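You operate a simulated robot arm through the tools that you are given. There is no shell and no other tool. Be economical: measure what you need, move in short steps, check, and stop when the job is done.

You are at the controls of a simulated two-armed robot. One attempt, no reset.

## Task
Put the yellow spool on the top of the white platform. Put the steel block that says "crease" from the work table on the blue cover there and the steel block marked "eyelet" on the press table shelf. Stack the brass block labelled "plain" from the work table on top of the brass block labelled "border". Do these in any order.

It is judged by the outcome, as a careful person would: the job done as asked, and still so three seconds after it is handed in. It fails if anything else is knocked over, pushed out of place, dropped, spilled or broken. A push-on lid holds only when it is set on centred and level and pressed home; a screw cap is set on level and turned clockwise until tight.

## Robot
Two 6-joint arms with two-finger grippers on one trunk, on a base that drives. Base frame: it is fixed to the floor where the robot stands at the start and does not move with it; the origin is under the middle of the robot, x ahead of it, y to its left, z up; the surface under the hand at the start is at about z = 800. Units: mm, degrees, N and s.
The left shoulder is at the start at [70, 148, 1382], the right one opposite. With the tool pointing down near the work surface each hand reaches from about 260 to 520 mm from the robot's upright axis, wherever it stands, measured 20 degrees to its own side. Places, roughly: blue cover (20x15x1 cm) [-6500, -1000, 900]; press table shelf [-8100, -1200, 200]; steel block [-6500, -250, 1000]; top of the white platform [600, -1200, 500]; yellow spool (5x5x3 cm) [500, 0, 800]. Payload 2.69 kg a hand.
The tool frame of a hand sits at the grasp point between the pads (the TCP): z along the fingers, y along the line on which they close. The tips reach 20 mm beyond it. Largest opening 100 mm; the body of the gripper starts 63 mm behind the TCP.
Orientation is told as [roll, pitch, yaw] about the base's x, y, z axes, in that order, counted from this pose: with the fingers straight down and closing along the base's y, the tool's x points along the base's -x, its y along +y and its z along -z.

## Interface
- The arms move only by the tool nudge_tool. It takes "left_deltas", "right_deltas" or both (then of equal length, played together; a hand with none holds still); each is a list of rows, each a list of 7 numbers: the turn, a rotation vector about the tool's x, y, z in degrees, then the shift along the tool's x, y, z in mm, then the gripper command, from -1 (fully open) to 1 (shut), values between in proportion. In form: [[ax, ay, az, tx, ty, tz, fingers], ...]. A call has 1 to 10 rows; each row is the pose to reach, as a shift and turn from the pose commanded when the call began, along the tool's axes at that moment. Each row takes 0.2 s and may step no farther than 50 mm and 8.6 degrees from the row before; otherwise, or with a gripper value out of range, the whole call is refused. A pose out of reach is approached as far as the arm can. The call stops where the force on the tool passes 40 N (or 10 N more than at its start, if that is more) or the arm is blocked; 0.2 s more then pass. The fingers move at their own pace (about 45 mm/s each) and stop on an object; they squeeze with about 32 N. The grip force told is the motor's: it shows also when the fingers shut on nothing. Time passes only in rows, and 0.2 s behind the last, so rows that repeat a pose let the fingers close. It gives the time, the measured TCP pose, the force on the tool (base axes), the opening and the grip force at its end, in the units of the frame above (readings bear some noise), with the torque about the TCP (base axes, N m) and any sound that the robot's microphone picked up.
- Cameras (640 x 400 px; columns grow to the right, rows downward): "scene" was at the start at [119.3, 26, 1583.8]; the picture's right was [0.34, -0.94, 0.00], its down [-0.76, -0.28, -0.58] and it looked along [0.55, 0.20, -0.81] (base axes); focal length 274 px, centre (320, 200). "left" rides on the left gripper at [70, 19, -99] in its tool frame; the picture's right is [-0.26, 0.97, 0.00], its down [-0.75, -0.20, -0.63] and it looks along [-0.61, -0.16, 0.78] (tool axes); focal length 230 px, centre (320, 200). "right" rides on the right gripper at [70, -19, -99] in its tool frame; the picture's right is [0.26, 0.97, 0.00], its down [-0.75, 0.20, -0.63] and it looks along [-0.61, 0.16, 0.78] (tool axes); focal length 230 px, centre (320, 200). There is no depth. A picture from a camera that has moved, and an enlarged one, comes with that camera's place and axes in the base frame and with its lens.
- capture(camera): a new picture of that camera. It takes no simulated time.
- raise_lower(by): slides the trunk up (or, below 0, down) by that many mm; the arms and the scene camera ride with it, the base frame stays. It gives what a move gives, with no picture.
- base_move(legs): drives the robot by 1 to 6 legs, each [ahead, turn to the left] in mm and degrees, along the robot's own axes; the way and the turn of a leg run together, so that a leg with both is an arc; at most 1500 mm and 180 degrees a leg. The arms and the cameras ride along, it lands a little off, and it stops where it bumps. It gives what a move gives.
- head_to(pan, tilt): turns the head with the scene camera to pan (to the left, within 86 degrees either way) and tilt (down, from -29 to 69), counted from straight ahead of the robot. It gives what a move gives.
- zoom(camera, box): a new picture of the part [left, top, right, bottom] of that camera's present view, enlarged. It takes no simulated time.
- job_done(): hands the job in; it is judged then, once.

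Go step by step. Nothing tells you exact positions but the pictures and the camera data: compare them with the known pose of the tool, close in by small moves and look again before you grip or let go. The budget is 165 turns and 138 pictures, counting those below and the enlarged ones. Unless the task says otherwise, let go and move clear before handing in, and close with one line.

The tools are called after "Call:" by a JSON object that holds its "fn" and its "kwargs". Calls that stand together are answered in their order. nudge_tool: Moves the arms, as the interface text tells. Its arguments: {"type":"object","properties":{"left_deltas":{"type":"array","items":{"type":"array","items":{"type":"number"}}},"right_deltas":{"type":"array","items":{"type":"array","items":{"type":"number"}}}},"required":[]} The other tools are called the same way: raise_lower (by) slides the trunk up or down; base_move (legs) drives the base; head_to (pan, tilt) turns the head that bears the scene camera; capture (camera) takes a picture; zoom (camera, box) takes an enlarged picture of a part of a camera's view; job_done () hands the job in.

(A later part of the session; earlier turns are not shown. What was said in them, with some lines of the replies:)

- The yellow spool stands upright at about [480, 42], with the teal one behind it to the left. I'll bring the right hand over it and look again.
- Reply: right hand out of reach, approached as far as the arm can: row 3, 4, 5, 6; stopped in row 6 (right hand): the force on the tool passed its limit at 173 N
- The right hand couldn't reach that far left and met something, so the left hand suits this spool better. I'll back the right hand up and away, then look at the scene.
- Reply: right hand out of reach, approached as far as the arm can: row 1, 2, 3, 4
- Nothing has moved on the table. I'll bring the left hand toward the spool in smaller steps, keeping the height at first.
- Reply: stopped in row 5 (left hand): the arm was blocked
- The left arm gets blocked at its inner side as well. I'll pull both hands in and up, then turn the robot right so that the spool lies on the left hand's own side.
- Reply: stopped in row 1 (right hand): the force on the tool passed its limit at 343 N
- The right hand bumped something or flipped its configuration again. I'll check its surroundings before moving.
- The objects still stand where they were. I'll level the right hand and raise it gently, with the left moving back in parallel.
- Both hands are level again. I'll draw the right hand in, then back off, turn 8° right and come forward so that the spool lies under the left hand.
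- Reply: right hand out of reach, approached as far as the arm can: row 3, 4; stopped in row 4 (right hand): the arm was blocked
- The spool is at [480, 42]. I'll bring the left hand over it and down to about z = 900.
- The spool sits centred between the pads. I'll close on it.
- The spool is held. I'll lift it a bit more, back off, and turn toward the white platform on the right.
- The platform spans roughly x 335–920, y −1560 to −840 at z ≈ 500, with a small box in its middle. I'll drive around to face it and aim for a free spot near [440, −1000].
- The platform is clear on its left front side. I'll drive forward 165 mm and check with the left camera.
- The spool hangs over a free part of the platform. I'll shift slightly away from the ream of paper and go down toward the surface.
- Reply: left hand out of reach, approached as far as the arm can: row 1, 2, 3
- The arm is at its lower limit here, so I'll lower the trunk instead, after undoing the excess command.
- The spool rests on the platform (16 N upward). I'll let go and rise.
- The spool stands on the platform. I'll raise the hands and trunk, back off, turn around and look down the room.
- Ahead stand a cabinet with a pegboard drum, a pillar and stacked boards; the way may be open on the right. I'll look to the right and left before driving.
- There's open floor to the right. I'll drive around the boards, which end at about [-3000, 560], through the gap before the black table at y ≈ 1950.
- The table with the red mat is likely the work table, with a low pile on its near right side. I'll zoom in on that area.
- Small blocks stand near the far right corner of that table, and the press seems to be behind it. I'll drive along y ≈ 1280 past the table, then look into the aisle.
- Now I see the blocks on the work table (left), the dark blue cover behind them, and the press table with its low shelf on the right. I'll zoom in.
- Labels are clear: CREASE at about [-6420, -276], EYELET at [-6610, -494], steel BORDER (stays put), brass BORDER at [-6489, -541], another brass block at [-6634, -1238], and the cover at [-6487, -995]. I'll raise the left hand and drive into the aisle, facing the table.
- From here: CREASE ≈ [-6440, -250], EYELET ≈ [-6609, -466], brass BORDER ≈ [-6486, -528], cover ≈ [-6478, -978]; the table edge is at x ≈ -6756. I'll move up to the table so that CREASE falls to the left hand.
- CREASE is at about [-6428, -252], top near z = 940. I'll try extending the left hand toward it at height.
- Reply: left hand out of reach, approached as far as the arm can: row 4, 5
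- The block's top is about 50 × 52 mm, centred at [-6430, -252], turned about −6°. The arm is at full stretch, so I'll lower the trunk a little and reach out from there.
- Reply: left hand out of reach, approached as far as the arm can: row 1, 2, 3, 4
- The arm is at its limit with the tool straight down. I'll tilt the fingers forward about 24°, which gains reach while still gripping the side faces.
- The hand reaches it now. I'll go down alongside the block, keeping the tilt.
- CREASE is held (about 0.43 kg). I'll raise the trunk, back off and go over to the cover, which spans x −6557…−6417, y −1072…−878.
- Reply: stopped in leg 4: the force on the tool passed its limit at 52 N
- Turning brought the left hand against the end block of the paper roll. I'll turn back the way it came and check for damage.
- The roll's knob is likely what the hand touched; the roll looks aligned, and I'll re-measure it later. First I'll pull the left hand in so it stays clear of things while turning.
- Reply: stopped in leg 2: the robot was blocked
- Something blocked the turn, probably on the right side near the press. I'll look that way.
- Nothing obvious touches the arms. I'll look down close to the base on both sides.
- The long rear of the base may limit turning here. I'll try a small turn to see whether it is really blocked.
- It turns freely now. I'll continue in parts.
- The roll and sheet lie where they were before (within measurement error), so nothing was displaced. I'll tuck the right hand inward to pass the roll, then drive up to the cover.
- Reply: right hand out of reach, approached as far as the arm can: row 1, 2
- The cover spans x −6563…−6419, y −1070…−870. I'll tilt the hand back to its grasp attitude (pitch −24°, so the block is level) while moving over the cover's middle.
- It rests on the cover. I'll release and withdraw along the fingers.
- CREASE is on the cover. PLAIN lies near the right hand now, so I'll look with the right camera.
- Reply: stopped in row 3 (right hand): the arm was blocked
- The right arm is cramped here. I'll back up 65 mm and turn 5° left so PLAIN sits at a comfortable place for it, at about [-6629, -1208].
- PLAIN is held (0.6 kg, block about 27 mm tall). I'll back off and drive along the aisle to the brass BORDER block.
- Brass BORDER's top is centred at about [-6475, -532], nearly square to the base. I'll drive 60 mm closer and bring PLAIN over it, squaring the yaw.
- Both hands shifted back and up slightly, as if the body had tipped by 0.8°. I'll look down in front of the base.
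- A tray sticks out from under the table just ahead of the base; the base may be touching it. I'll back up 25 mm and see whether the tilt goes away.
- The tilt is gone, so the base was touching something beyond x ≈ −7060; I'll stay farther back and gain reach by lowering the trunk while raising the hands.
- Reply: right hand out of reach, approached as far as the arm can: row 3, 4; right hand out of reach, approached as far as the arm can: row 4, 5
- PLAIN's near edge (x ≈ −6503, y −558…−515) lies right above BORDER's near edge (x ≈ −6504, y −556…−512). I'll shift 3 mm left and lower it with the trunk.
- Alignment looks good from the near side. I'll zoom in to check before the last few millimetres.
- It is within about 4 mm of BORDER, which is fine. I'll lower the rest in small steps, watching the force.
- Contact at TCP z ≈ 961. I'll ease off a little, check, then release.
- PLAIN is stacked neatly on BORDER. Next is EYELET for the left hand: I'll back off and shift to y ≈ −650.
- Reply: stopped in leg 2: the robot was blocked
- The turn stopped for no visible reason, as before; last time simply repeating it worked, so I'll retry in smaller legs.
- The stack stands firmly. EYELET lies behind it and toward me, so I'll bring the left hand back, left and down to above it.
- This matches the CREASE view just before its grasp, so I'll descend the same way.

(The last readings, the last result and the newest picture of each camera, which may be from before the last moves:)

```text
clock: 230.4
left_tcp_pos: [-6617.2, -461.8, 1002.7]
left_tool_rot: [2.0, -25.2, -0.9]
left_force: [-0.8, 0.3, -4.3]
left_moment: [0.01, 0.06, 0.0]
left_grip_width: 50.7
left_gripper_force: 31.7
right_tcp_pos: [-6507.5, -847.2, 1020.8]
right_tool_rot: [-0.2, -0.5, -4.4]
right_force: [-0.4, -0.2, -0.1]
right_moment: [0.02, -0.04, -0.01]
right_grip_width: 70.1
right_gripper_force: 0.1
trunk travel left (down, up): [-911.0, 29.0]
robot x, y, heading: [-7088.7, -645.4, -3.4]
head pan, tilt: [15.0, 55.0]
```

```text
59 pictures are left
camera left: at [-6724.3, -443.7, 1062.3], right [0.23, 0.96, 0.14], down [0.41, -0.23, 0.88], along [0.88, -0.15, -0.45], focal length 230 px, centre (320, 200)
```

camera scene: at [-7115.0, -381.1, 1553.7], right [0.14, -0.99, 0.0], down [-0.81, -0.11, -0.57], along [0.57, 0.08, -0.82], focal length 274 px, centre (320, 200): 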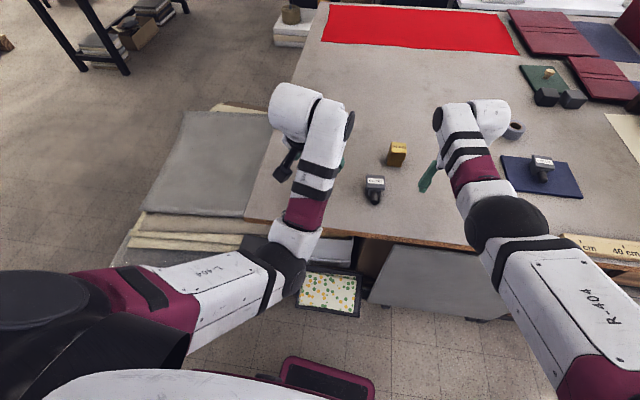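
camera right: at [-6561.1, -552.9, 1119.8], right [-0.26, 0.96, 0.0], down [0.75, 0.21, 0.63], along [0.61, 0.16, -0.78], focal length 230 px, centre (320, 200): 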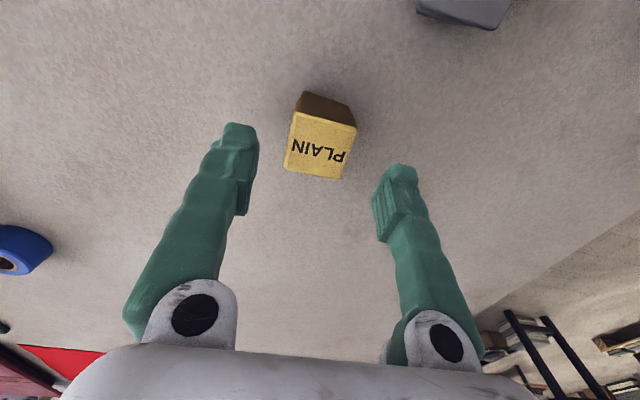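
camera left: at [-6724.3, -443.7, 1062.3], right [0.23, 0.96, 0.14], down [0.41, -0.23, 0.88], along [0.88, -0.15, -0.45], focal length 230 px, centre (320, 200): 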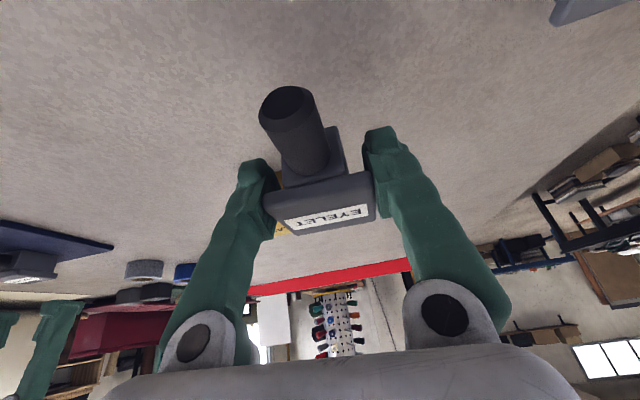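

EYELET is held. I'll draw the right hand in, then back off and drive down the aisle to face the press table.

Call:
{"fn": "nudge_tool", "kwargs": {"right_deltas": [[0, 0, 0, 45, 0, 0, 1], [0, 0, 0, 90, -5, 0, 1], [0, 0, 0, 130, -10, 10, 1], [0, 0, 0, 130, -10, 10, 1]]}}

Call:
{"fn": "base_move", "kwargs": {"legs": [[-260, 0]]}}

Call:
{"fn": "base_move", "kwargs": {"legs": [[0, -86.5]]}}

```text
clock: 231.4
left_tcp_pos: [-6616.0, -461.9, 1005.7]
left_tool_rot: [2.0, -25.4, -1.0]
left_force: [0.1, -0.4, -4.8]
left_moment: [-0.01, -0.02, 0.02]
left_grip_width: 50.6
left_gripper_force: 31.8
right_tcp_pos: [-6627.8, -844.7, 993.8]
right_tool_rot: [-0.2, -0.5, -4.4]
right_force: [0.0, 0.1, 0.4]
right_moment: [0.01, 0.01, -0.04]
right_grip_width: 0.0
right_gripper_force: 14.8
right hand out of reach, approached as far as the arm can: row 2, 3, 4
trunk travel left (down, up): [-911.0, 29.0]
robot x, y, heading: [-7086.6, -646.6, -3.5]
head pan, tilt: [15.0, 55.0]
```

```text
clock: 233.3
left_tcp_pos: [-6870.5, -449.7, 1004.5]
left_tool_rot: [2.1, -25.7, -1.5]
left_force: [-0.1, 0.1, -3.6]
left_moment: [0.04, 0.03, 0.01]
left_grip_width: 50.4
left_gripper_force: 32.4
right_tcp_pos: [-6887.9, -831.9, 992.4]
right_tool_rot: [-0.2, -0.4, -4.9]
right_force: [0.0, -0.6, -0.4]
right_moment: [0.01, 0.03, 0.0]
right_grip_width: 0.0
right_gripper_force: 29.5
trunk travel left (down, up): [-911.0, 29.0]
robot x, y, heading: [-7349.3, -634.0, -3.7]
head pan, tilt: [15.0, 55.0]
```

```text
clock: 237.3
left_tcp_pos: [-7130.4, -1090.6, 1005.8]
left_tool_rot: [2.2, -25.7, -86.7]
left_force: [0.3, -0.7, -4.2]
left_moment: [0.02, 0.0, -0.03]
left_grip_width: 50.1
left_gripper_force: 32.2
right_tcp_pos: [-7514.7, -1105.9, 993.7]
right_tool_rot: [-0.2, -0.5, -90.3]
right_force: [0.0, -0.3, 0.8]
right_moment: [0.02, 0.03, -0.01]
right_grip_width: 0.0
right_gripper_force: 28.9
trunk travel left (down, up): [-911.0, 29.0]
robot x, y, heading: [-7347.4, -632.5, -89.2]
head pan, tilt: [15.0, 55.0]
```

Call:
{"fn": "base_move", "kwargs": {"legs": [[400, 0]]}}

Call:
{"fn": "base_move", "kwargs": {"legs": [[0, -45]]}}

Call:
{"fn": "base_move", "kwargs": {"legs": [[0, -46]]}}

Call:
{"fn": "head_to", "kwargs": {"pan": 10, "tilt": 45}}

Call:
{"fn": "capture", "kwargs": {"camera": "scene"}}

```text
clock: 239.8
left_tcp_pos: [-7126.1, -1484.3, 1007.7]
left_tool_rot: [2.4, -25.8, -87.0]
left_force: [0.1, 0.4, -3.7]
left_moment: [0.01, -0.01, -0.02]
left_grip_width: 50.5
left_gripper_force: 31.8
right_tcp_pos: [-7510.3, -1496.8, 995.7]
right_tool_rot: [-0.3, -0.6, -90.5]
right_force: [0.5, -0.7, -0.3]
right_moment: [0.02, -0.01, -0.02]
right_grip_width: 0.0
right_gripper_force: 29.4
trunk travel left (down, up): [-911.0, 29.0]
robot x, y, heading: [-7343.5, -1022.4, -89.4]
head pan, tilt: [15.0, 55.0]
```

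```text
clock: 242.2
left_tcp_pos: [-7516.0, -1505.1, 1004.4]
left_tool_rot: [2.3, -25.6, -132.0]
left_force: [-0.9, 0.2, -4.3]
left_moment: [0.02, -0.04, 0.0]
left_grip_width: 50.3
left_gripper_force: 32.4
right_tcp_pos: [-7797.9, -1241.2, 993.3]
right_tool_rot: [-0.2, -0.5, -135.6]
right_force: [0.5, -0.1, -0.8]
right_moment: [0.01, 0.01, 0.03]
right_grip_width: 0.0
right_gripper_force: 28.8
trunk travel left (down, up): [-911.0, 29.0]
robot x, y, heading: [-7346.9, -1023.6, -134.5]
head pan, tilt: [15.0, 55.0]
```

```text
clock: 244.8
left_tcp_pos: [-7812.6, -1227.6, 1004.0]
left_tool_rot: [2.4, -25.5, -179.0]
left_force: [0.1, -1.1, -4.5]
left_moment: [0.01, -0.02, 0.01]
left_grip_width: 50.3
left_gripper_force: 32.3
right_tcp_pos: [-7814.3, -842.4, 994.0]
right_tool_rot: [-0.2, -0.6, 177.6]
right_force: [0.2, 0.0, -0.7]
right_moment: [-0.01, 0.0, 0.01]
right_grip_width: 0.1
right_gripper_force: 29.8
trunk travel left (down, up): [-911.0, 29.0]
robot x, y, heading: [-7344.6, -1025.4, 178.9]
head pan, tilt: [15.0, 55.0]
```

```text
clock: 245.5
left_tcp_pos: [-7812.7, -1227.9, 1004.2]
left_tool_rot: [2.4, -25.5, -179.0]
left_force: [0.0, 0.0, -3.0]
left_moment: [0.01, -0.02, 0.01]
left_grip_width: 50.3
left_gripper_force: 32.2
right_tcp_pos: [-7814.2, -842.1, 992.9]
right_tool_rot: [-0.1, -0.5, 177.6]
right_force: [0.2, 0.4, 0.8]
right_moment: [0.01, -0.03, -0.02]
right_grip_width: 0.0
right_gripper_force: 29.5
trunk travel left (down, up): [-911.0, 29.0]
robot x, y, heading: [-7347.0, -1021.8, 178.7]
head pan, tilt: [10.0, 45.0]
```

```text
58 pictures are left
camera scene: at [-7475.8, -1034.1, 1567.1], right [-0.15, 0.99, 0.0], down [0.7, 0.11, -0.71], along [-0.7, -0.11, -0.71], focal length 274 px, centre (320, 200)
```

scene: 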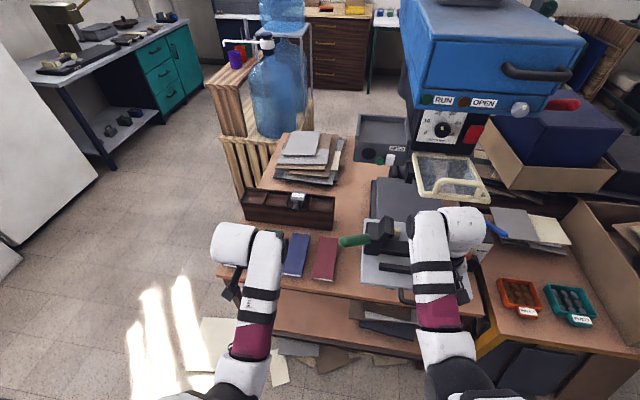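

The shelf is visible below the tabletop: front edge x ≈ −7904, free on the left part around y −1300…−950. I'll back up, raise and extend the left hand, then lower the trunk in front of the table.

Call:
{"fn": "base_move", "kwargs": {"legs": [[-90, 0]]}}

Call:
{"fn": "nudge_tool", "kwargs": {"left_deltas": [[0, 0, 0, -30, 0, -20, 1], [0, 0, 0, -60, 0, -40, 1], [0, 0, 0, -80, 0, -62, 1], [0, 0, 0, -95, 0, -75, 1], [0, 0, 0, -95, 0, -75, 1]]}}

```text
clock: 246.6
left_tcp_pos: [-7733.1, -1230.9, 999.7]
left_tool_rot: [2.5, -25.0, -178.9]
left_force: [-2.0, 0.6, -4.3]
left_moment: [0.02, -0.09, 0.03]
left_grip_width: 50.3
left_gripper_force: 31.7
right_tcp_pos: [-7735.5, -845.5, 989.0]
right_tool_rot: [-0.3, 0.0, 177.8]
right_force: [0.1, -0.1, 0.1]
right_moment: [-0.03, -0.01, 0.0]
right_grip_width: 0.0
right_gripper_force: 29.2
trunk travel left (down, up): [-911.0, 29.0]
robot x, y, heading: [-7256.0, -1027.0, 179.2]
head pan, tilt: [10.0, 45.0]
```

```text
clock: 247.8
left_tcp_pos: [-7776.6, -1229.9, 1110.5]
left_tool_rot: [2.6, -25.6, -178.8]
left_force: [0.1, -0.2, -4.4]
left_moment: [0.02, -0.02, -0.02]
left_grip_width: 50.3
left_gripper_force: 32.1
right_tcp_pos: [-7726.6, -846.0, 993.4]
right_tool_rot: [-0.3, -0.4, 177.8]
right_force: [-0.2, -0.6, 0.3]
right_moment: [-0.01, 0.05, 0.0]
right_grip_width: 0.0
right_gripper_force: 28.8
trunk travel left (down, up): [-911.0, 29.0]
robot x, y, heading: [-7254.6, -1029.0, 179.3]
head pan, tilt: [10.0, 45.0]
```

Call:
{"fn": "raise_lower", "kwargs": {"by": -500}}

Call:
{"fn": "capture", "kwargs": {"camera": "left"}}

Call:
{"fn": "capture", "kwargs": {"camera": "scene"}}

```text
refused: -500 is not a number from -400 to 400
```

```text
57 pictures are left
camera left: at [-7672.7, -1241.8, 1169.7], right [-0.19, -0.97, 0.15], down [-0.41, 0.22, 0.88], along [-0.89, 0.11, -0.44], focal length 230 px, centre (320, 200)
```

left: 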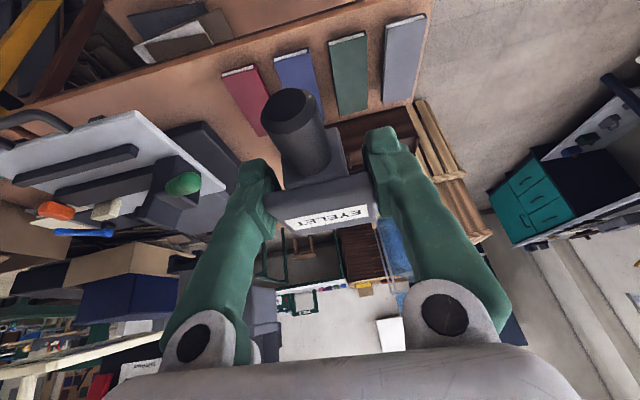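

```text
56 pictures are left
camera scene: at [-7388.7, -1036.5, 1567.0], right [-0.16, 0.99, 0.0], down [0.7, 0.11, -0.71], along [-0.7, -0.11, -0.71], focal length 274 px, centre (320, 200)
```

scene: 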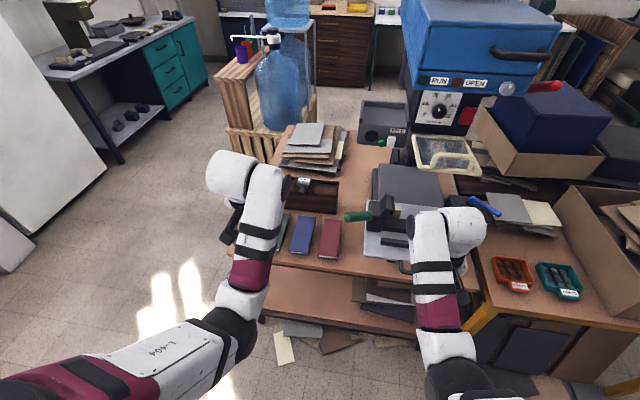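

The tabletop's front edge is at x ≈ −7900, well ahead of the block. I'll lower in stages.

Call:
{"fn": "raise_lower", "kwargs": {"by": -400}}

Call:
{"fn": "capture", "kwargs": {"camera": "left"}}

Call:
{"fn": "capture", "kwargs": {"camera": "scene"}}

```text
clock: 251.6
left_tcp_pos: [-7775.2, -1230.3, 711.5]
left_tool_rot: [2.5, -25.9, -178.9]
left_force: [-0.3, 0.7, -4.2]
left_moment: [0.03, -0.02, 0.0]
left_grip_width: 50.4
left_gripper_force: 32.5
right_tcp_pos: [-7725.4, -845.2, 595.0]
right_tool_rot: [-0.2, -0.6, 177.9]
right_force: [0.1, -0.7, -1.6]
right_moment: [0.0, -0.02, -0.02]
right_grip_width: 0.0
right_gripper_force: 30.2
trunk travel left (down, up): [-511.0, 429.0]
robot x, y, heading: [-7258.1, -1023.9, 179.1]
head pan, tilt: [10.0, 45.0]
```

```text
55 pictures are left
camera left: at [-7670.7, -1241.7, 770.1], right [-0.19, -0.97, 0.15], down [-0.41, 0.22, 0.89], along [-0.89, 0.11, -0.44], focal length 230 px, centre (320, 200)
```

left: 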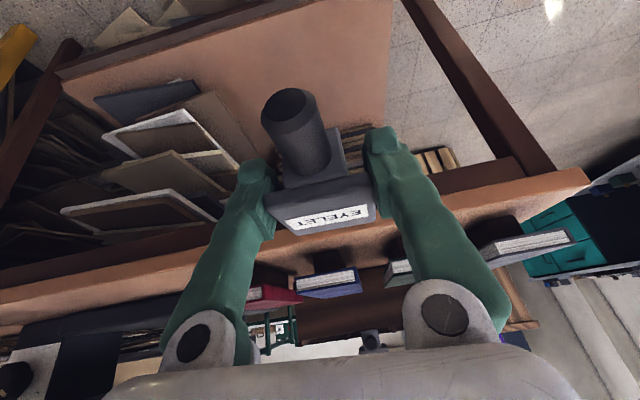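

```text
54 pictures are left
camera scene: at [-7386.2, -1036.4, 1167.2], right [-0.16, 0.99, 0.0], down [0.7, 0.11, -0.71], along [-0.7, -0.11, -0.71], focal length 274 px, centre (320, 200)
```

scene: 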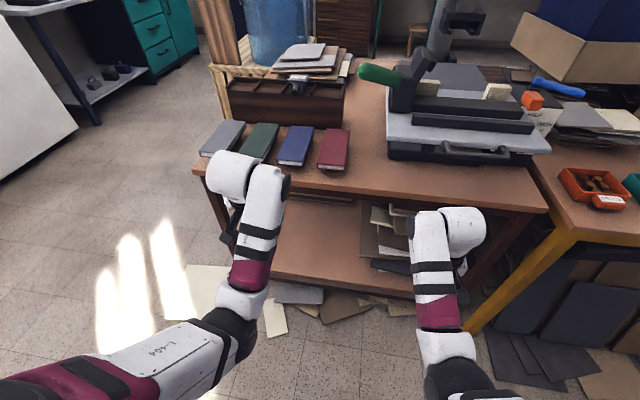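

Call:
{"fn": "raise_lower", "kwargs": {"by": -390}}

Call:
{"fn": "capture", "kwargs": {"camera": "left"}}

Call:
{"fn": "capture", "kwargs": {"camera": "scene"}}

```text
clock: 255.4
left_tcp_pos: [-7776.3, -1229.3, 321.9]
left_tool_rot: [2.4, -25.7, -179.0]
left_force: [-0.3, 0.0, -4.2]
left_moment: [-0.01, -0.03, 0.0]
left_grip_width: 50.3
left_gripper_force: 32.0
right_tcp_pos: [-7724.3, -845.1, 204.0]
right_tool_rot: [-0.2, -0.6, 177.8]
right_force: [0.1, -0.2, 0.2]
right_moment: [-0.04, 0.01, 0.02]
right_grip_width: 0.0
right_gripper_force: 29.2
trunk travel left (down, up): [-121.0, 819.0]
robot x, y, heading: [-7256.5, -1023.7, 178.9]
head pan, tilt: [10.0, 45.0]
```

```text
53 pictures are left
camera left: at [-7670.5, -1241.6, 380.1], right [-0.19, -0.97, 0.15], down [-0.41, 0.22, 0.88], along [-0.89, 0.11, -0.44], focal length 230 px, centre (320, 200)
```

left: 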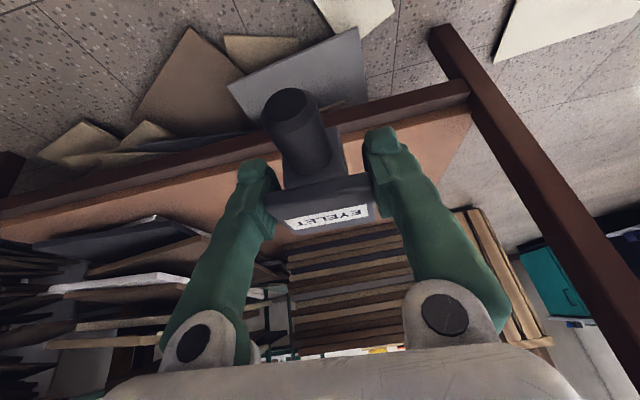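

```text
52 pictures are left
camera scene: at [-7385.9, -1036.3, 777.2], right [-0.16, 0.99, 0.0], down [0.7, 0.11, -0.71], along [-0.7, -0.11, -0.71], focal length 274 px, centre (320, 200)
```

scene: 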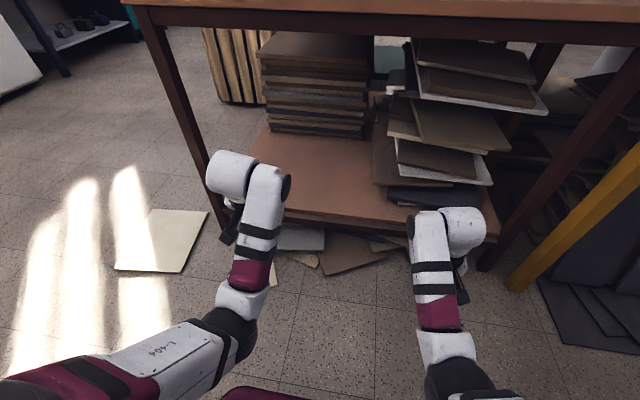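

The shelf top is at about z = 170 with its front edge near x = −7910, and its front strip is free. I'll turn 10° right, so the right hand stays well clear of the shelf, and lower a bit more.

Call:
{"fn": "base_move", "kwargs": {"legs": [[0, -10]]}}

Call:
{"fn": "raise_lower", "kwargs": {"by": -65}}

Call:
{"fn": "nudge_tool", "kwargs": {"left_deltas": [[0, 0, 0, -25, 0, 10, 1], [0, 0, 0, -45, 0, 20, 1], [0, 0, 0, -63, 0, 28, 1], [0, 0, 0, -63, 0, 28, 1]]}}

Call:
{"fn": "capture", "kwargs": {"camera": "left"}}

Call:
{"fn": "capture", "kwargs": {"camera": "scene"}}

```text
clock: 256.5
left_tcp_pos: [-7803.1, -1139.5, 321.8]
left_tool_rot: [2.5, -25.8, 171.3]
left_force: [0.6, -0.4, -3.0]
left_moment: [-0.01, -0.05, 0.0]
left_grip_width: 50.2
left_gripper_force: 32.2
right_tcp_pos: [-7685.8, -768.3, 204.3]
right_tool_rot: [-0.2, -0.6, 168.0]
right_force: [0.1, 0.1, 0.2]
right_moment: [0.0, 0.0, 0.01]
right_grip_width: 0.0
right_gripper_force: 29.5
trunk travel left (down, up): [-121.0, 819.0]
robot x, y, heading: [-7256.3, -1029.0, 169.4]
head pan, tilt: [10.0, 45.0]
```

```text
clock: 257.5
left_tcp_pos: [-7798.7, -1140.2, 271.9]
left_tool_rot: [1.9, -26.9, 171.6]
left_force: [-0.6, 0.4, -4.5]
left_moment: [0.0, 0.0, 0.0]
left_grip_width: 50.3
left_gripper_force: 32.3
right_tcp_pos: [-7689.9, -769.7, 160.6]
right_tool_rot: [-0.8, -2.4, 168.2]
right_force: [-1.0, -0.3, 0.7]
right_moment: [-0.05, 0.0, -0.01]
right_grip_width: 0.0
right_gripper_force: 29.6
trunk travel left (down, up): [-56.0, 884.0]
robot x, y, heading: [-7253.9, -1024.6, 169.2]
head pan, tilt: [10.0, 45.0]
```

```text
clock: 258.5
left_tcp_pos: [-7867.4, -1131.4, 274.8]
left_tool_rot: [1.8, -27.1, 171.7]
left_force: [0.0, 0.1, -4.4]
left_moment: [-0.03, -0.05, 0.01]
left_grip_width: 50.4
left_gripper_force: 32.2
right_tcp_pos: [-7690.3, -768.7, 160.7]
right_tool_rot: [-0.8, -2.6, 168.2]
right_force: [-0.4, -0.3, 0.7]
right_moment: [0.04, -0.02, -0.01]
right_grip_width: 0.1
right_gripper_force: 29.4
trunk travel left (down, up): [-56.0, 884.0]
robot x, y, heading: [-7251.3, -1026.5, 169.3]
head pan, tilt: [10.0, 45.0]
```

```text
51 pictures are left
camera left: at [-7765.1, -1161.3, 331.6], right [-0.35, -0.92, 0.15], down [-0.35, 0.28, 0.9], along [-0.87, 0.27, -0.42], focal length 230 px, centre (320, 200)
```

left: 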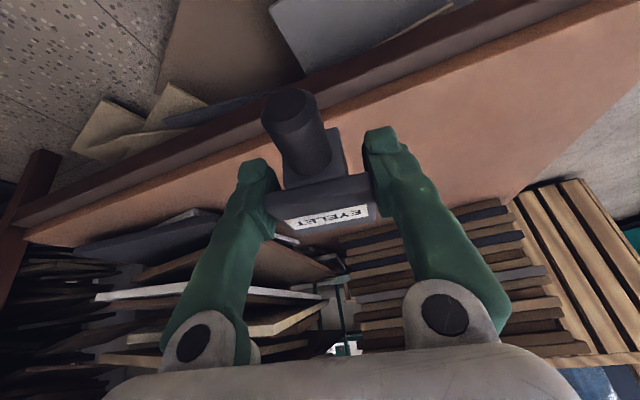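

```text
50 pictures are left
camera scene: at [-7373.4, -1020.9, 719.8], right [0.01, 1.0, 0.01], down [0.69, 0.0, -0.72], along [-0.72, 0.02, -0.69], focal length 274 px, centre (320, 200)
```

scene: 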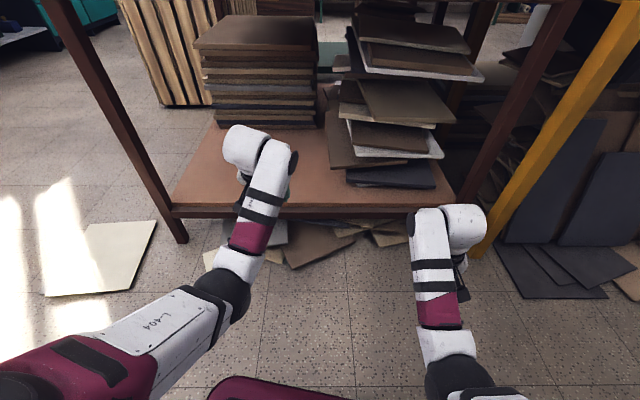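

Lowering tipped the body slightly, so something underneath may be touching. I'll raise the trunk 40 mm and see whether the tilt goes away; the arm itself can reach down instead.

Call:
{"fn": "raise_lower", "kwargs": {"by": 40}}

Call:
{"fn": "head_to", "kwargs": {"pan": -40, "tilt": 65}}

Call:
{"fn": "capture", "kwargs": {"camera": "scene"}}

```text
clock: 259.3
left_tcp_pos: [-7869.9, -1129.4, 298.2]
left_tool_rot: [2.5, -25.8, 171.4]
left_force: [0.3, -0.2, -4.8]
left_moment: [0.01, 0.0, 0.03]
left_grip_width: 50.2
left_gripper_force: 32.3
right_tcp_pos: [-7687.1, -768.4, 178.5]
right_tool_rot: [-0.2, -0.6, 167.9]
right_force: [-0.2, -0.4, 0.0]
right_moment: [0.0, 0.01, 0.02]
right_grip_width: 0.0
right_gripper_force: 29.7
trunk travel left (down, up): [-96.0, 844.0]
robot x, y, heading: [-7253.4, -1024.2, 169.1]
head pan, tilt: [10.0, 45.0]
```

```text
clock: 260.5
left_tcp_pos: [-7870.3, -1128.4, 299.2]
left_tool_rot: [2.6, -25.7, 171.4]
left_force: [0.5, -0.5, -4.1]
left_moment: [-0.01, 0.0, -0.01]
left_grip_width: 50.5
left_gripper_force: 32.1
right_tcp_pos: [-7687.1, -767.6, 178.9]
right_tool_rot: [-0.3, -0.6, 168.0]
right_force: [0.0, 0.3, 0.0]
right_moment: [-0.05, 0.02, -0.03]
right_grip_width: 0.0
right_gripper_force: 29.9
trunk travel left (down, up): [-96.0, 844.0]
robot x, y, heading: [-7259.3, -1024.4, 169.1]
head pan, tilt: [-40.0, 65.0]
```

```text
49 pictures are left
camera scene: at [-7343.2, -968.0, 727.2], right [0.77, 0.63, 0.0], down [0.57, -0.7, -0.42], along [-0.27, 0.33, -0.91], focal length 274 px, centre (320, 200)
```

scene: 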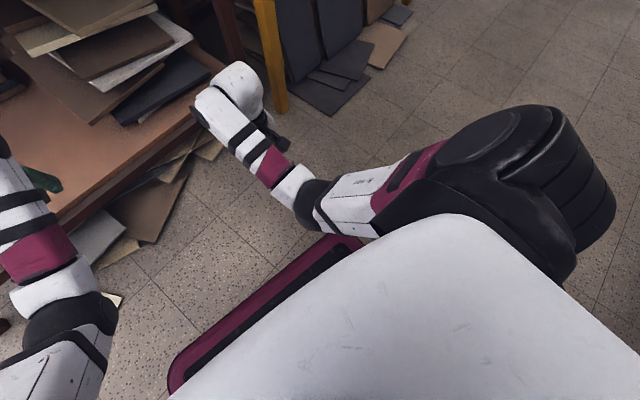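

The tilt is gone; the right elbow had been touching the robot's own bumper. I'll keep the trunk here and drive in 115 mm so the block comes over the shelf.

Call:
{"fn": "base_move", "kwargs": {"legs": [[115, 0]]}}

Call:
{"fn": "head_to", "kwargs": {"pan": 15, "tilt": 30}}

Call:
{"fn": "capture", "kwargs": {"camera": "left"}}

Call:
{"fn": "capture", "kwargs": {"camera": "scene"}}

```text
clock: 261.7
left_tcp_pos: [-7985.5, -1109.2, 297.6]
left_tool_rot: [2.5, -25.7, 171.5]
left_force: [-0.9, 0.2, -4.3]
left_moment: [0.03, -0.02, -0.01]
left_grip_width: 50.4
left_gripper_force: 32.3
right_tcp_pos: [-7800.8, -747.3, 179.0]
right_tool_rot: [-0.3, -0.6, 168.1]
right_force: [0.0, 0.9, 0.1]
right_moment: [0.04, 0.01, 0.0]
right_grip_width: 0.0
right_gripper_force: 29.8
trunk travel left (down, up): [-96.0, 844.0]
robot x, y, heading: [-7367.6, -1004.3, 169.3]
head pan, tilt: [-40.0, 65.0]
```

```text
clock: 263.0
left_tcp_pos: [-7983.6, -1107.9, 299.1]
left_tool_rot: [2.6, -25.7, 171.4]
left_force: [0.7, 0.3, -4.1]
left_moment: [-0.02, -0.02, -0.01]
left_grip_width: 50.3
left_gripper_force: 31.8
right_tcp_pos: [-7801.6, -747.4, 178.5]
right_tool_rot: [-0.3, -0.6, 168.1]
right_force: [-0.1, -0.3, -0.1]
right_moment: [0.05, 0.01, 0.01]
right_grip_width: 0.0
right_gripper_force: 29.8
trunk travel left (down, up): [-96.0, 844.0]
robot x, y, heading: [-7370.3, -1003.0, 169.4]
head pan, tilt: [15.0, 30.0]
```

```text
48 pictures are left
camera left: at [-7883.7, -1137.5, 357.4], right [-0.36, -0.92, 0.15], down [-0.37, 0.29, 0.88], along [-0.86, 0.26, -0.44], focal length 230 px, centre (320, 200)
```

left: 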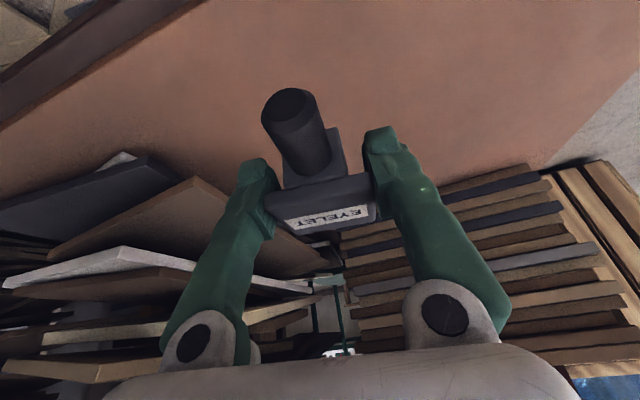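

```text
47 pictures are left
camera scene: at [-7509.5, -999.9, 774.7], right [-0.07, 1.0, 0.0], down [0.5, 0.04, -0.87], along [-0.86, -0.06, -0.5], focal length 274 px, centre (320, 200)
```

scene: 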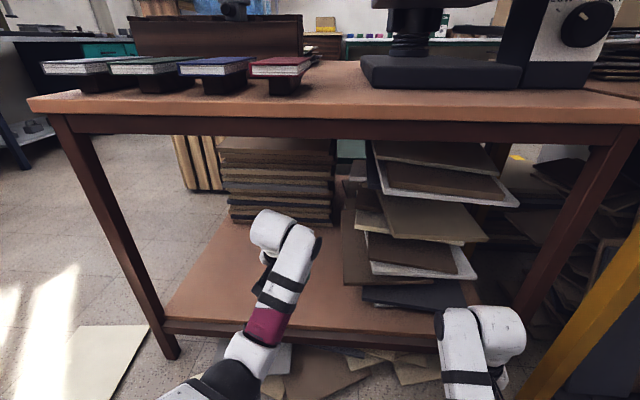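

The block hangs over a free part of the shelf. I'll level its slight roll and go down in stages.

Call:
{"fn": "nudge_tool", "kwargs": {"left_deltas": [[0.7, 0, 0, 3, 0, 22, 1], [1.4, 0, 0, 8, 0, 42, 1], [2, 0, 0, 15, 0, 62, 1], [2, 0, 0, 21, 0, 78, 1], [2, 0, 0, 21, 0, 78, 1]]}}

Call:
{"fn": "capture", "kwargs": {"camera": "left"}}

Call:
{"fn": "capture", "kwargs": {"camera": "scene"}}

```text
clock: 264.2
left_tcp_pos: [-7998.7, -1109.0, 219.0]
left_tool_rot: [0.6, -25.6, 171.4]
left_force: [-0.6, -0.4, -4.6]
left_moment: [-0.01, -0.02, 0.01]
left_grip_width: 50.2
left_gripper_force: 32.2
right_tcp_pos: [-7801.2, -746.0, 179.9]
right_tool_rot: [-0.3, -0.6, 168.1]
right_force: [-0.5, 0.3, 0.0]
right_moment: [0.0, 0.0, -0.05]
right_grip_width: 0.0
right_gripper_force: 29.9
trunk travel left (down, up): [-96.0, 844.0]
robot x, y, heading: [-7373.5, -1001.9, 169.6]
head pan, tilt: [15.0, 30.0]
```

```text
46 pictures are left
camera left: at [-7899.0, -1142.1, 277.9], right [-0.37, -0.92, 0.12], down [-0.37, 0.26, 0.89], along [-0.85, 0.29, -0.44], focal length 230 px, centre (320, 200)
```

left: 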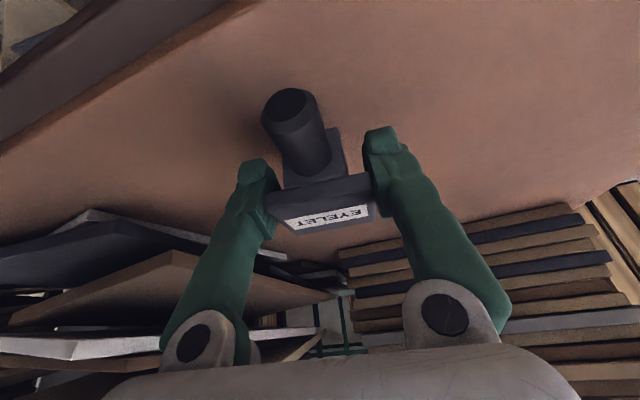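

```text
45 pictures are left
camera scene: at [-7509.6, -1000.0, 774.8], right [-0.07, 1.0, 0.0], down [0.5, 0.04, -0.87], along [-0.86, -0.06, -0.5], focal length 274 px, centre (320, 200)
```

scene: 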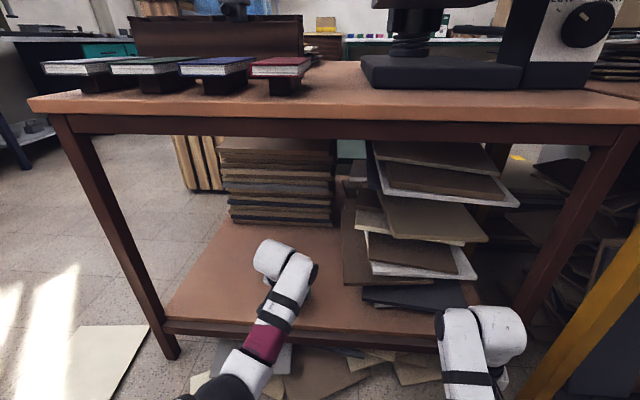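

Still no contact at TCP z = 219. I'll continue in small steps until the shelf is felt.

Call:
{"fn": "nudge_tool", "kwargs": {"left_deltas": [[0, 0, 0, 2, 0, 4, 1], [0, 0, 0, 4, 0, 8, 1], [0, 0, 0, 5.5, 0, 11.5, 1]]}}

```text
clock: 265.0
left_tcp_pos: [-7999.9, -1109.0, 207.2]
left_tool_rot: [0.4, -25.7, 171.4]
left_force: [0.1, 0.1, -3.6]
left_moment: [0.01, -0.02, 0.0]
left_grip_width: 50.3
left_gripper_force: 32.1
right_tcp_pos: [-7801.8, -747.5, 178.5]
right_tool_rot: [-0.3, -0.6, 168.1]
right_force: [-0.8, 0.5, -0.3]
right_moment: [0.01, 0.01, 0.0]
right_grip_width: 0.1
right_gripper_force: 30.0
trunk travel left (down, up): [-96.0, 844.0]
robot x, y, heading: [-7372.0, -1005.8, 169.1]
head pan, tilt: [15.0, 30.0]
```

Call:
{"fn": "nudge_tool", "kwargs": {"left_deltas": [[0, 0, 0, 1.3, 0, 2.7, 1], [0, 0, 0, 2.6, 0, 5.4, 1], [0, 0, 0, 3.5, 0, 7.2, 1]]}}

```text
clock: 265.8
left_tcp_pos: [-8000.3, -1108.2, 198.4]
left_tool_rot: [0.5, -25.7, 171.4]
left_force: [-0.1, -0.2, -4.2]
left_moment: [0.01, 0.0, -0.03]
left_grip_width: 50.2
left_gripper_force: 32.0
right_tcp_pos: [-7801.7, -747.0, 179.2]
right_tool_rot: [-0.3, -0.6, 168.1]
right_force: [-0.6, -0.6, 0.2]
right_moment: [0.01, 0.03, 0.03]
right_grip_width: 0.0
right_gripper_force: 29.9
trunk travel left (down, up): [-96.0, 844.0]
robot x, y, heading: [-7370.1, -1003.6, 169.3]
head pan, tilt: [15.0, 30.0]
```

Call:
{"fn": "nudge_tool", "kwargs": {"left_deltas": [[0, 0, 0, 1.3, 0, 2.7, 1], [0, 0, 0, 2.6, 0, 5.4, 1]]}}

Call:
{"fn": "capture", "kwargs": {"camera": "left"}}

```text
clock: 266.4
left_tcp_pos: [-8000.1, -1110.0, 195.1]
left_tool_rot: [0.5, -26.0, 171.5]
left_force: [2.7, -0.5, 7.5]
left_moment: [0.17, -0.3, -0.03]
left_grip_width: 50.1
left_gripper_force: 31.8
right_tcp_pos: [-7801.9, -746.1, 181.4]
right_tool_rot: [-0.2, -0.7, 168.1]
right_force: [0.2, 0.7, -0.2]
right_moment: [0.02, -0.01, 0.0]
right_grip_width: 0.1
right_gripper_force: 29.8
trunk travel left (down, up): [-96.0, 844.0]
robot x, y, heading: [-7368.6, -1002.7, 169.1]
head pan, tilt: [15.0, 30.0]
```

```text
44 pictures are left
camera left: at [-7900.4, -1142.4, 253.2], right [-0.37, -0.92, 0.12], down [-0.36, 0.26, 0.89], along [-0.86, 0.29, -0.43], focal length 230 px, centre (320, 200)
```

left: 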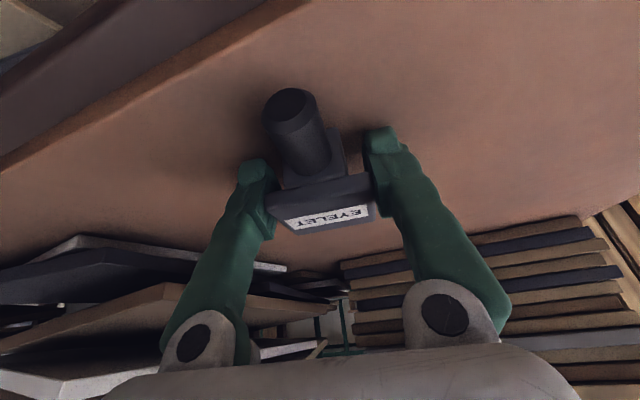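

The block rests on the shelf at TCP z ≈ 195, as expected. I'll release and withdraw along the fingers.

Call:
{"fn": "nudge_tool", "kwargs": {"left_deltas": [[0, 0, 0, 0, 0, 0, -0.1], [0, 0, 0, 0, 0, 0, -0.5], [0, 0, 0, 0, 0, 0, -0.6], [0, 0, 0, 0, 0, -30, -0.6], [0, 0, 0, 0, 0, -70, -0.6], [0, 0, 0, 20, 0, -100, -0.6]]}}

Call:
{"fn": "capture", "kwargs": {"camera": "left"}}

```text
clock: 267.8
left_tcp_pos: [-7938.8, -1117.9, 272.6]
left_tool_rot: [0.5, -25.7, 171.5]
left_force: [1.1, -0.3, 1.5]
left_moment: [0.01, -0.03, -0.01]
left_grip_width: 80.2
left_gripper_force: 0.1
right_tcp_pos: [-7802.4, -746.7, 180.2]
right_tool_rot: [-0.3, -0.6, 168.1]
right_force: [-0.5, -0.6, 0.1]
right_moment: [0.02, 0.0, -0.03]
right_grip_width: 0.0
right_gripper_force: 30.1
trunk travel left (down, up): [-96.0, 844.0]
robot x, y, heading: [-7370.5, -1006.7, 169.2]
head pan, tilt: [15.0, 30.0]
```

```text
43 pictures are left
camera left: at [-7839.0, -1150.3, 331.8], right [-0.37, -0.92, 0.12], down [-0.37, 0.26, 0.89], along [-0.85, 0.29, -0.44], focal length 230 px, centre (320, 200)
```

left: 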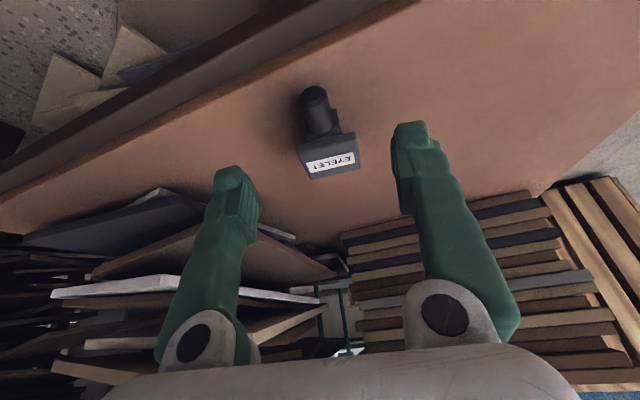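

EYELET stands flat on the shelf. I'll back out, raise the trunk, and check the work table once more.

Call:
{"fn": "base_move", "kwargs": {"legs": [[-110, 0]]}}

Call:
{"fn": "raise_lower", "kwargs": {"by": 400}}

Call:
{"fn": "raise_lower", "kwargs": {"by": 400}}

Call:
{"fn": "head_to", "kwargs": {"pan": 5, "tilt": 55}}

Call:
{"fn": "capture", "kwargs": {"camera": "scene"}}

```text
clock: 269.0
left_tcp_pos: [-7830.5, -1137.9, 273.1]
left_tool_rot: [0.6, -25.7, 171.3]
left_force: [-0.4, -0.7, -0.4]
left_moment: [0.02, 0.0, 0.03]
left_grip_width: 80.2
left_gripper_force: 0.0
right_tcp_pos: [-7691.9, -766.6, 179.4]
right_tool_rot: [-0.2, -0.6, 168.0]
right_force: [-1.2, 0.2, -0.3]
right_moment: [0.02, 0.0, 0.0]
right_grip_width: 0.1
right_gripper_force: 29.5
trunk travel left (down, up): [-96.0, 844.0]
robot x, y, heading: [-7263.6, -1024.3, 169.4]
head pan, tilt: [15.0, 30.0]
```

```text
clock: 272.8
left_tcp_pos: [-7832.4, -1138.0, 673.5]
left_tool_rot: [0.4, -25.7, 171.4]
left_force: [-0.6, -0.3, -0.4]
left_moment: [-0.03, 0.0, 0.01]
left_grip_width: 80.0
left_gripper_force: 0.1
right_tcp_pos: [-7692.6, -766.5, 579.4]
right_tool_rot: [-0.2, -0.6, 167.9]
right_force: [-0.6, -0.3, 0.0]
right_moment: [0.0, 0.01, 0.0]
right_grip_width: 0.0
right_gripper_force: 29.7
trunk travel left (down, up): [-496.0, 444.0]
robot x, y, heading: [-7262.6, -1024.8, 169.3]
head pan, tilt: [15.0, 30.0]
```

```text
clock: 276.6
left_tcp_pos: [-7830.8, -1138.1, 1073.8]
left_tool_rot: [0.4, -25.7, 171.3]
left_force: [-0.5, 0.1, -0.8]
left_moment: [-0.01, -0.01, 0.0]
left_grip_width: 80.0
left_gripper_force: 0.0
right_tcp_pos: [-7693.1, -767.7, 979.2]
right_tool_rot: [-0.1, -0.6, 168.0]
right_force: [-0.3, 0.1, 0.1]
right_moment: [-0.01, 0.0, -0.02]
right_grip_width: 0.0
right_gripper_force: 29.7
trunk travel left (down, up): [-896.0, 44.0]
robot x, y, heading: [-7260.6, -1024.9, 169.3]
head pan, tilt: [15.0, 30.0]
```

```text
clock: 277.5
left_tcp_pos: [-7831.4, -1137.4, 1073.9]
left_tool_rot: [0.5, -25.8, 171.3]
left_force: [0.0, 0.3, 0.0]
left_moment: [0.02, 0.0, -0.01]
left_grip_width: 80.3
left_gripper_force: 0.0
right_tcp_pos: [-7691.5, -766.7, 979.1]
right_tool_rot: [-0.3, -0.6, 168.0]
right_force: [-0.9, 0.7, -0.8]
right_moment: [-0.02, 0.01, -0.02]
right_grip_width: 0.1
right_gripper_force: 29.5
trunk travel left (down, up): [-896.0, 44.0]
robot x, y, heading: [-7263.5, -1023.8, 169.2]
head pan, tilt: [5.0, 55.0]
```

```text
42 pictures are left
camera scene: at [-7381.4, -1006.6, 1538.9], right [0.1, 0.99, 0.0], down [0.81, -0.08, -0.57], along [-0.57, 0.06, -0.82], focal length 274 px, centre (320, 200)
```

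scene: 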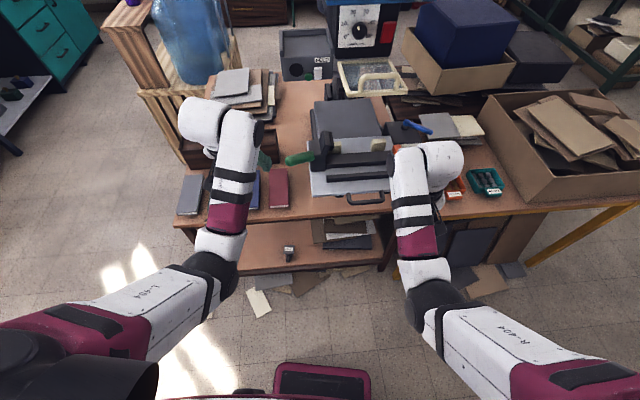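

EYELET is visible on the shelf. I'll turn partway to check the work table.

Call:
{"fn": "base_move", "kwargs": {"legs": [[0, -70]]}}

Call:
{"fn": "head_to", "kwargs": {"pan": -84, "tilt": 38}}

Call:
{"fn": "capture", "kwargs": {"camera": "scene"}}

```text
clock: 281.0
left_tcp_pos: [-7562.6, -526.6, 1073.2]
left_tool_rot: [0.6, -25.8, 101.4]
left_force: [0.2, 0.4, -0.4]
left_moment: [0.0, -0.02, -0.01]
left_grip_width: 80.0
left_gripper_force: 0.1
right_tcp_pos: [-7166.8, -530.1, 979.8]
right_tool_rot: [-0.2, -0.6, 98.0]
right_force: [0.1, 0.6, 0.2]
right_moment: [0.0, 0.01, 0.01]
right_grip_width: 0.0
right_gripper_force: 29.2
trunk travel left (down, up): [-896.0, 44.0]
robot x, y, heading: [-7261.3, -1026.8, 99.3]
head pan, tilt: [5.0, 55.0]
```

```text
clock: 282.6
left_tcp_pos: [-7562.6, -527.4, 1073.2]
left_tool_rot: [0.6, -25.8, 101.4]
left_force: [-0.2, -0.1, -0.1]
left_moment: [-0.01, -0.01, -0.02]
left_grip_width: 79.9
left_gripper_force: 0.0
right_tcp_pos: [-7166.3, -531.3, 979.2]
right_tool_rot: [-0.2, -0.6, 98.0]
right_force: [0.0, -0.6, -0.4]
right_moment: [-0.03, 0.02, 0.02]
right_grip_width: 0.0
right_gripper_force: 29.6
trunk travel left (down, up): [-896.0, 44.0]
robot x, y, heading: [-7261.7, -1024.7, 98.9]
head pan, tilt: [-84.0, 38.0]
```

```text
41 pictures are left
camera scene: at [-7185.1, -951.0, 1562.5], right [0.26, -0.96, 0.0], down [-0.59, -0.16, -0.79], along [0.76, 0.21, -0.62], focal length 274 px, centre (320, 200)
```

scene: 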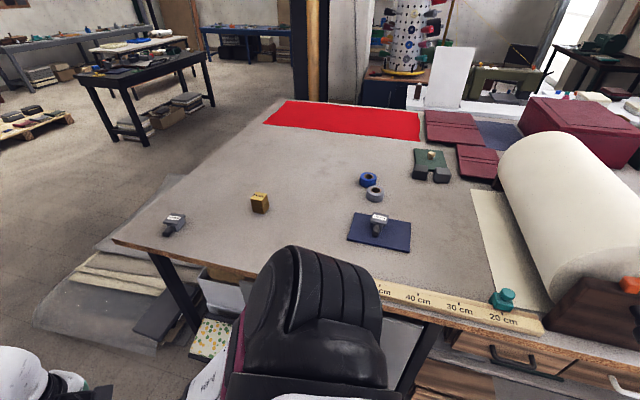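

Call:
{"fn": "job_done", "kwargs": {}}

```text
The job is handed in.
```

All four pieces are where you asked. The yellow spool is on the white platform, CREASE on the blue cover, EYELET on the press table shelf, and PLAIN stacked on the brass BORDER block; my left hand also bumped the paper roll on the work table once, and as far as the pictures show it did not move.
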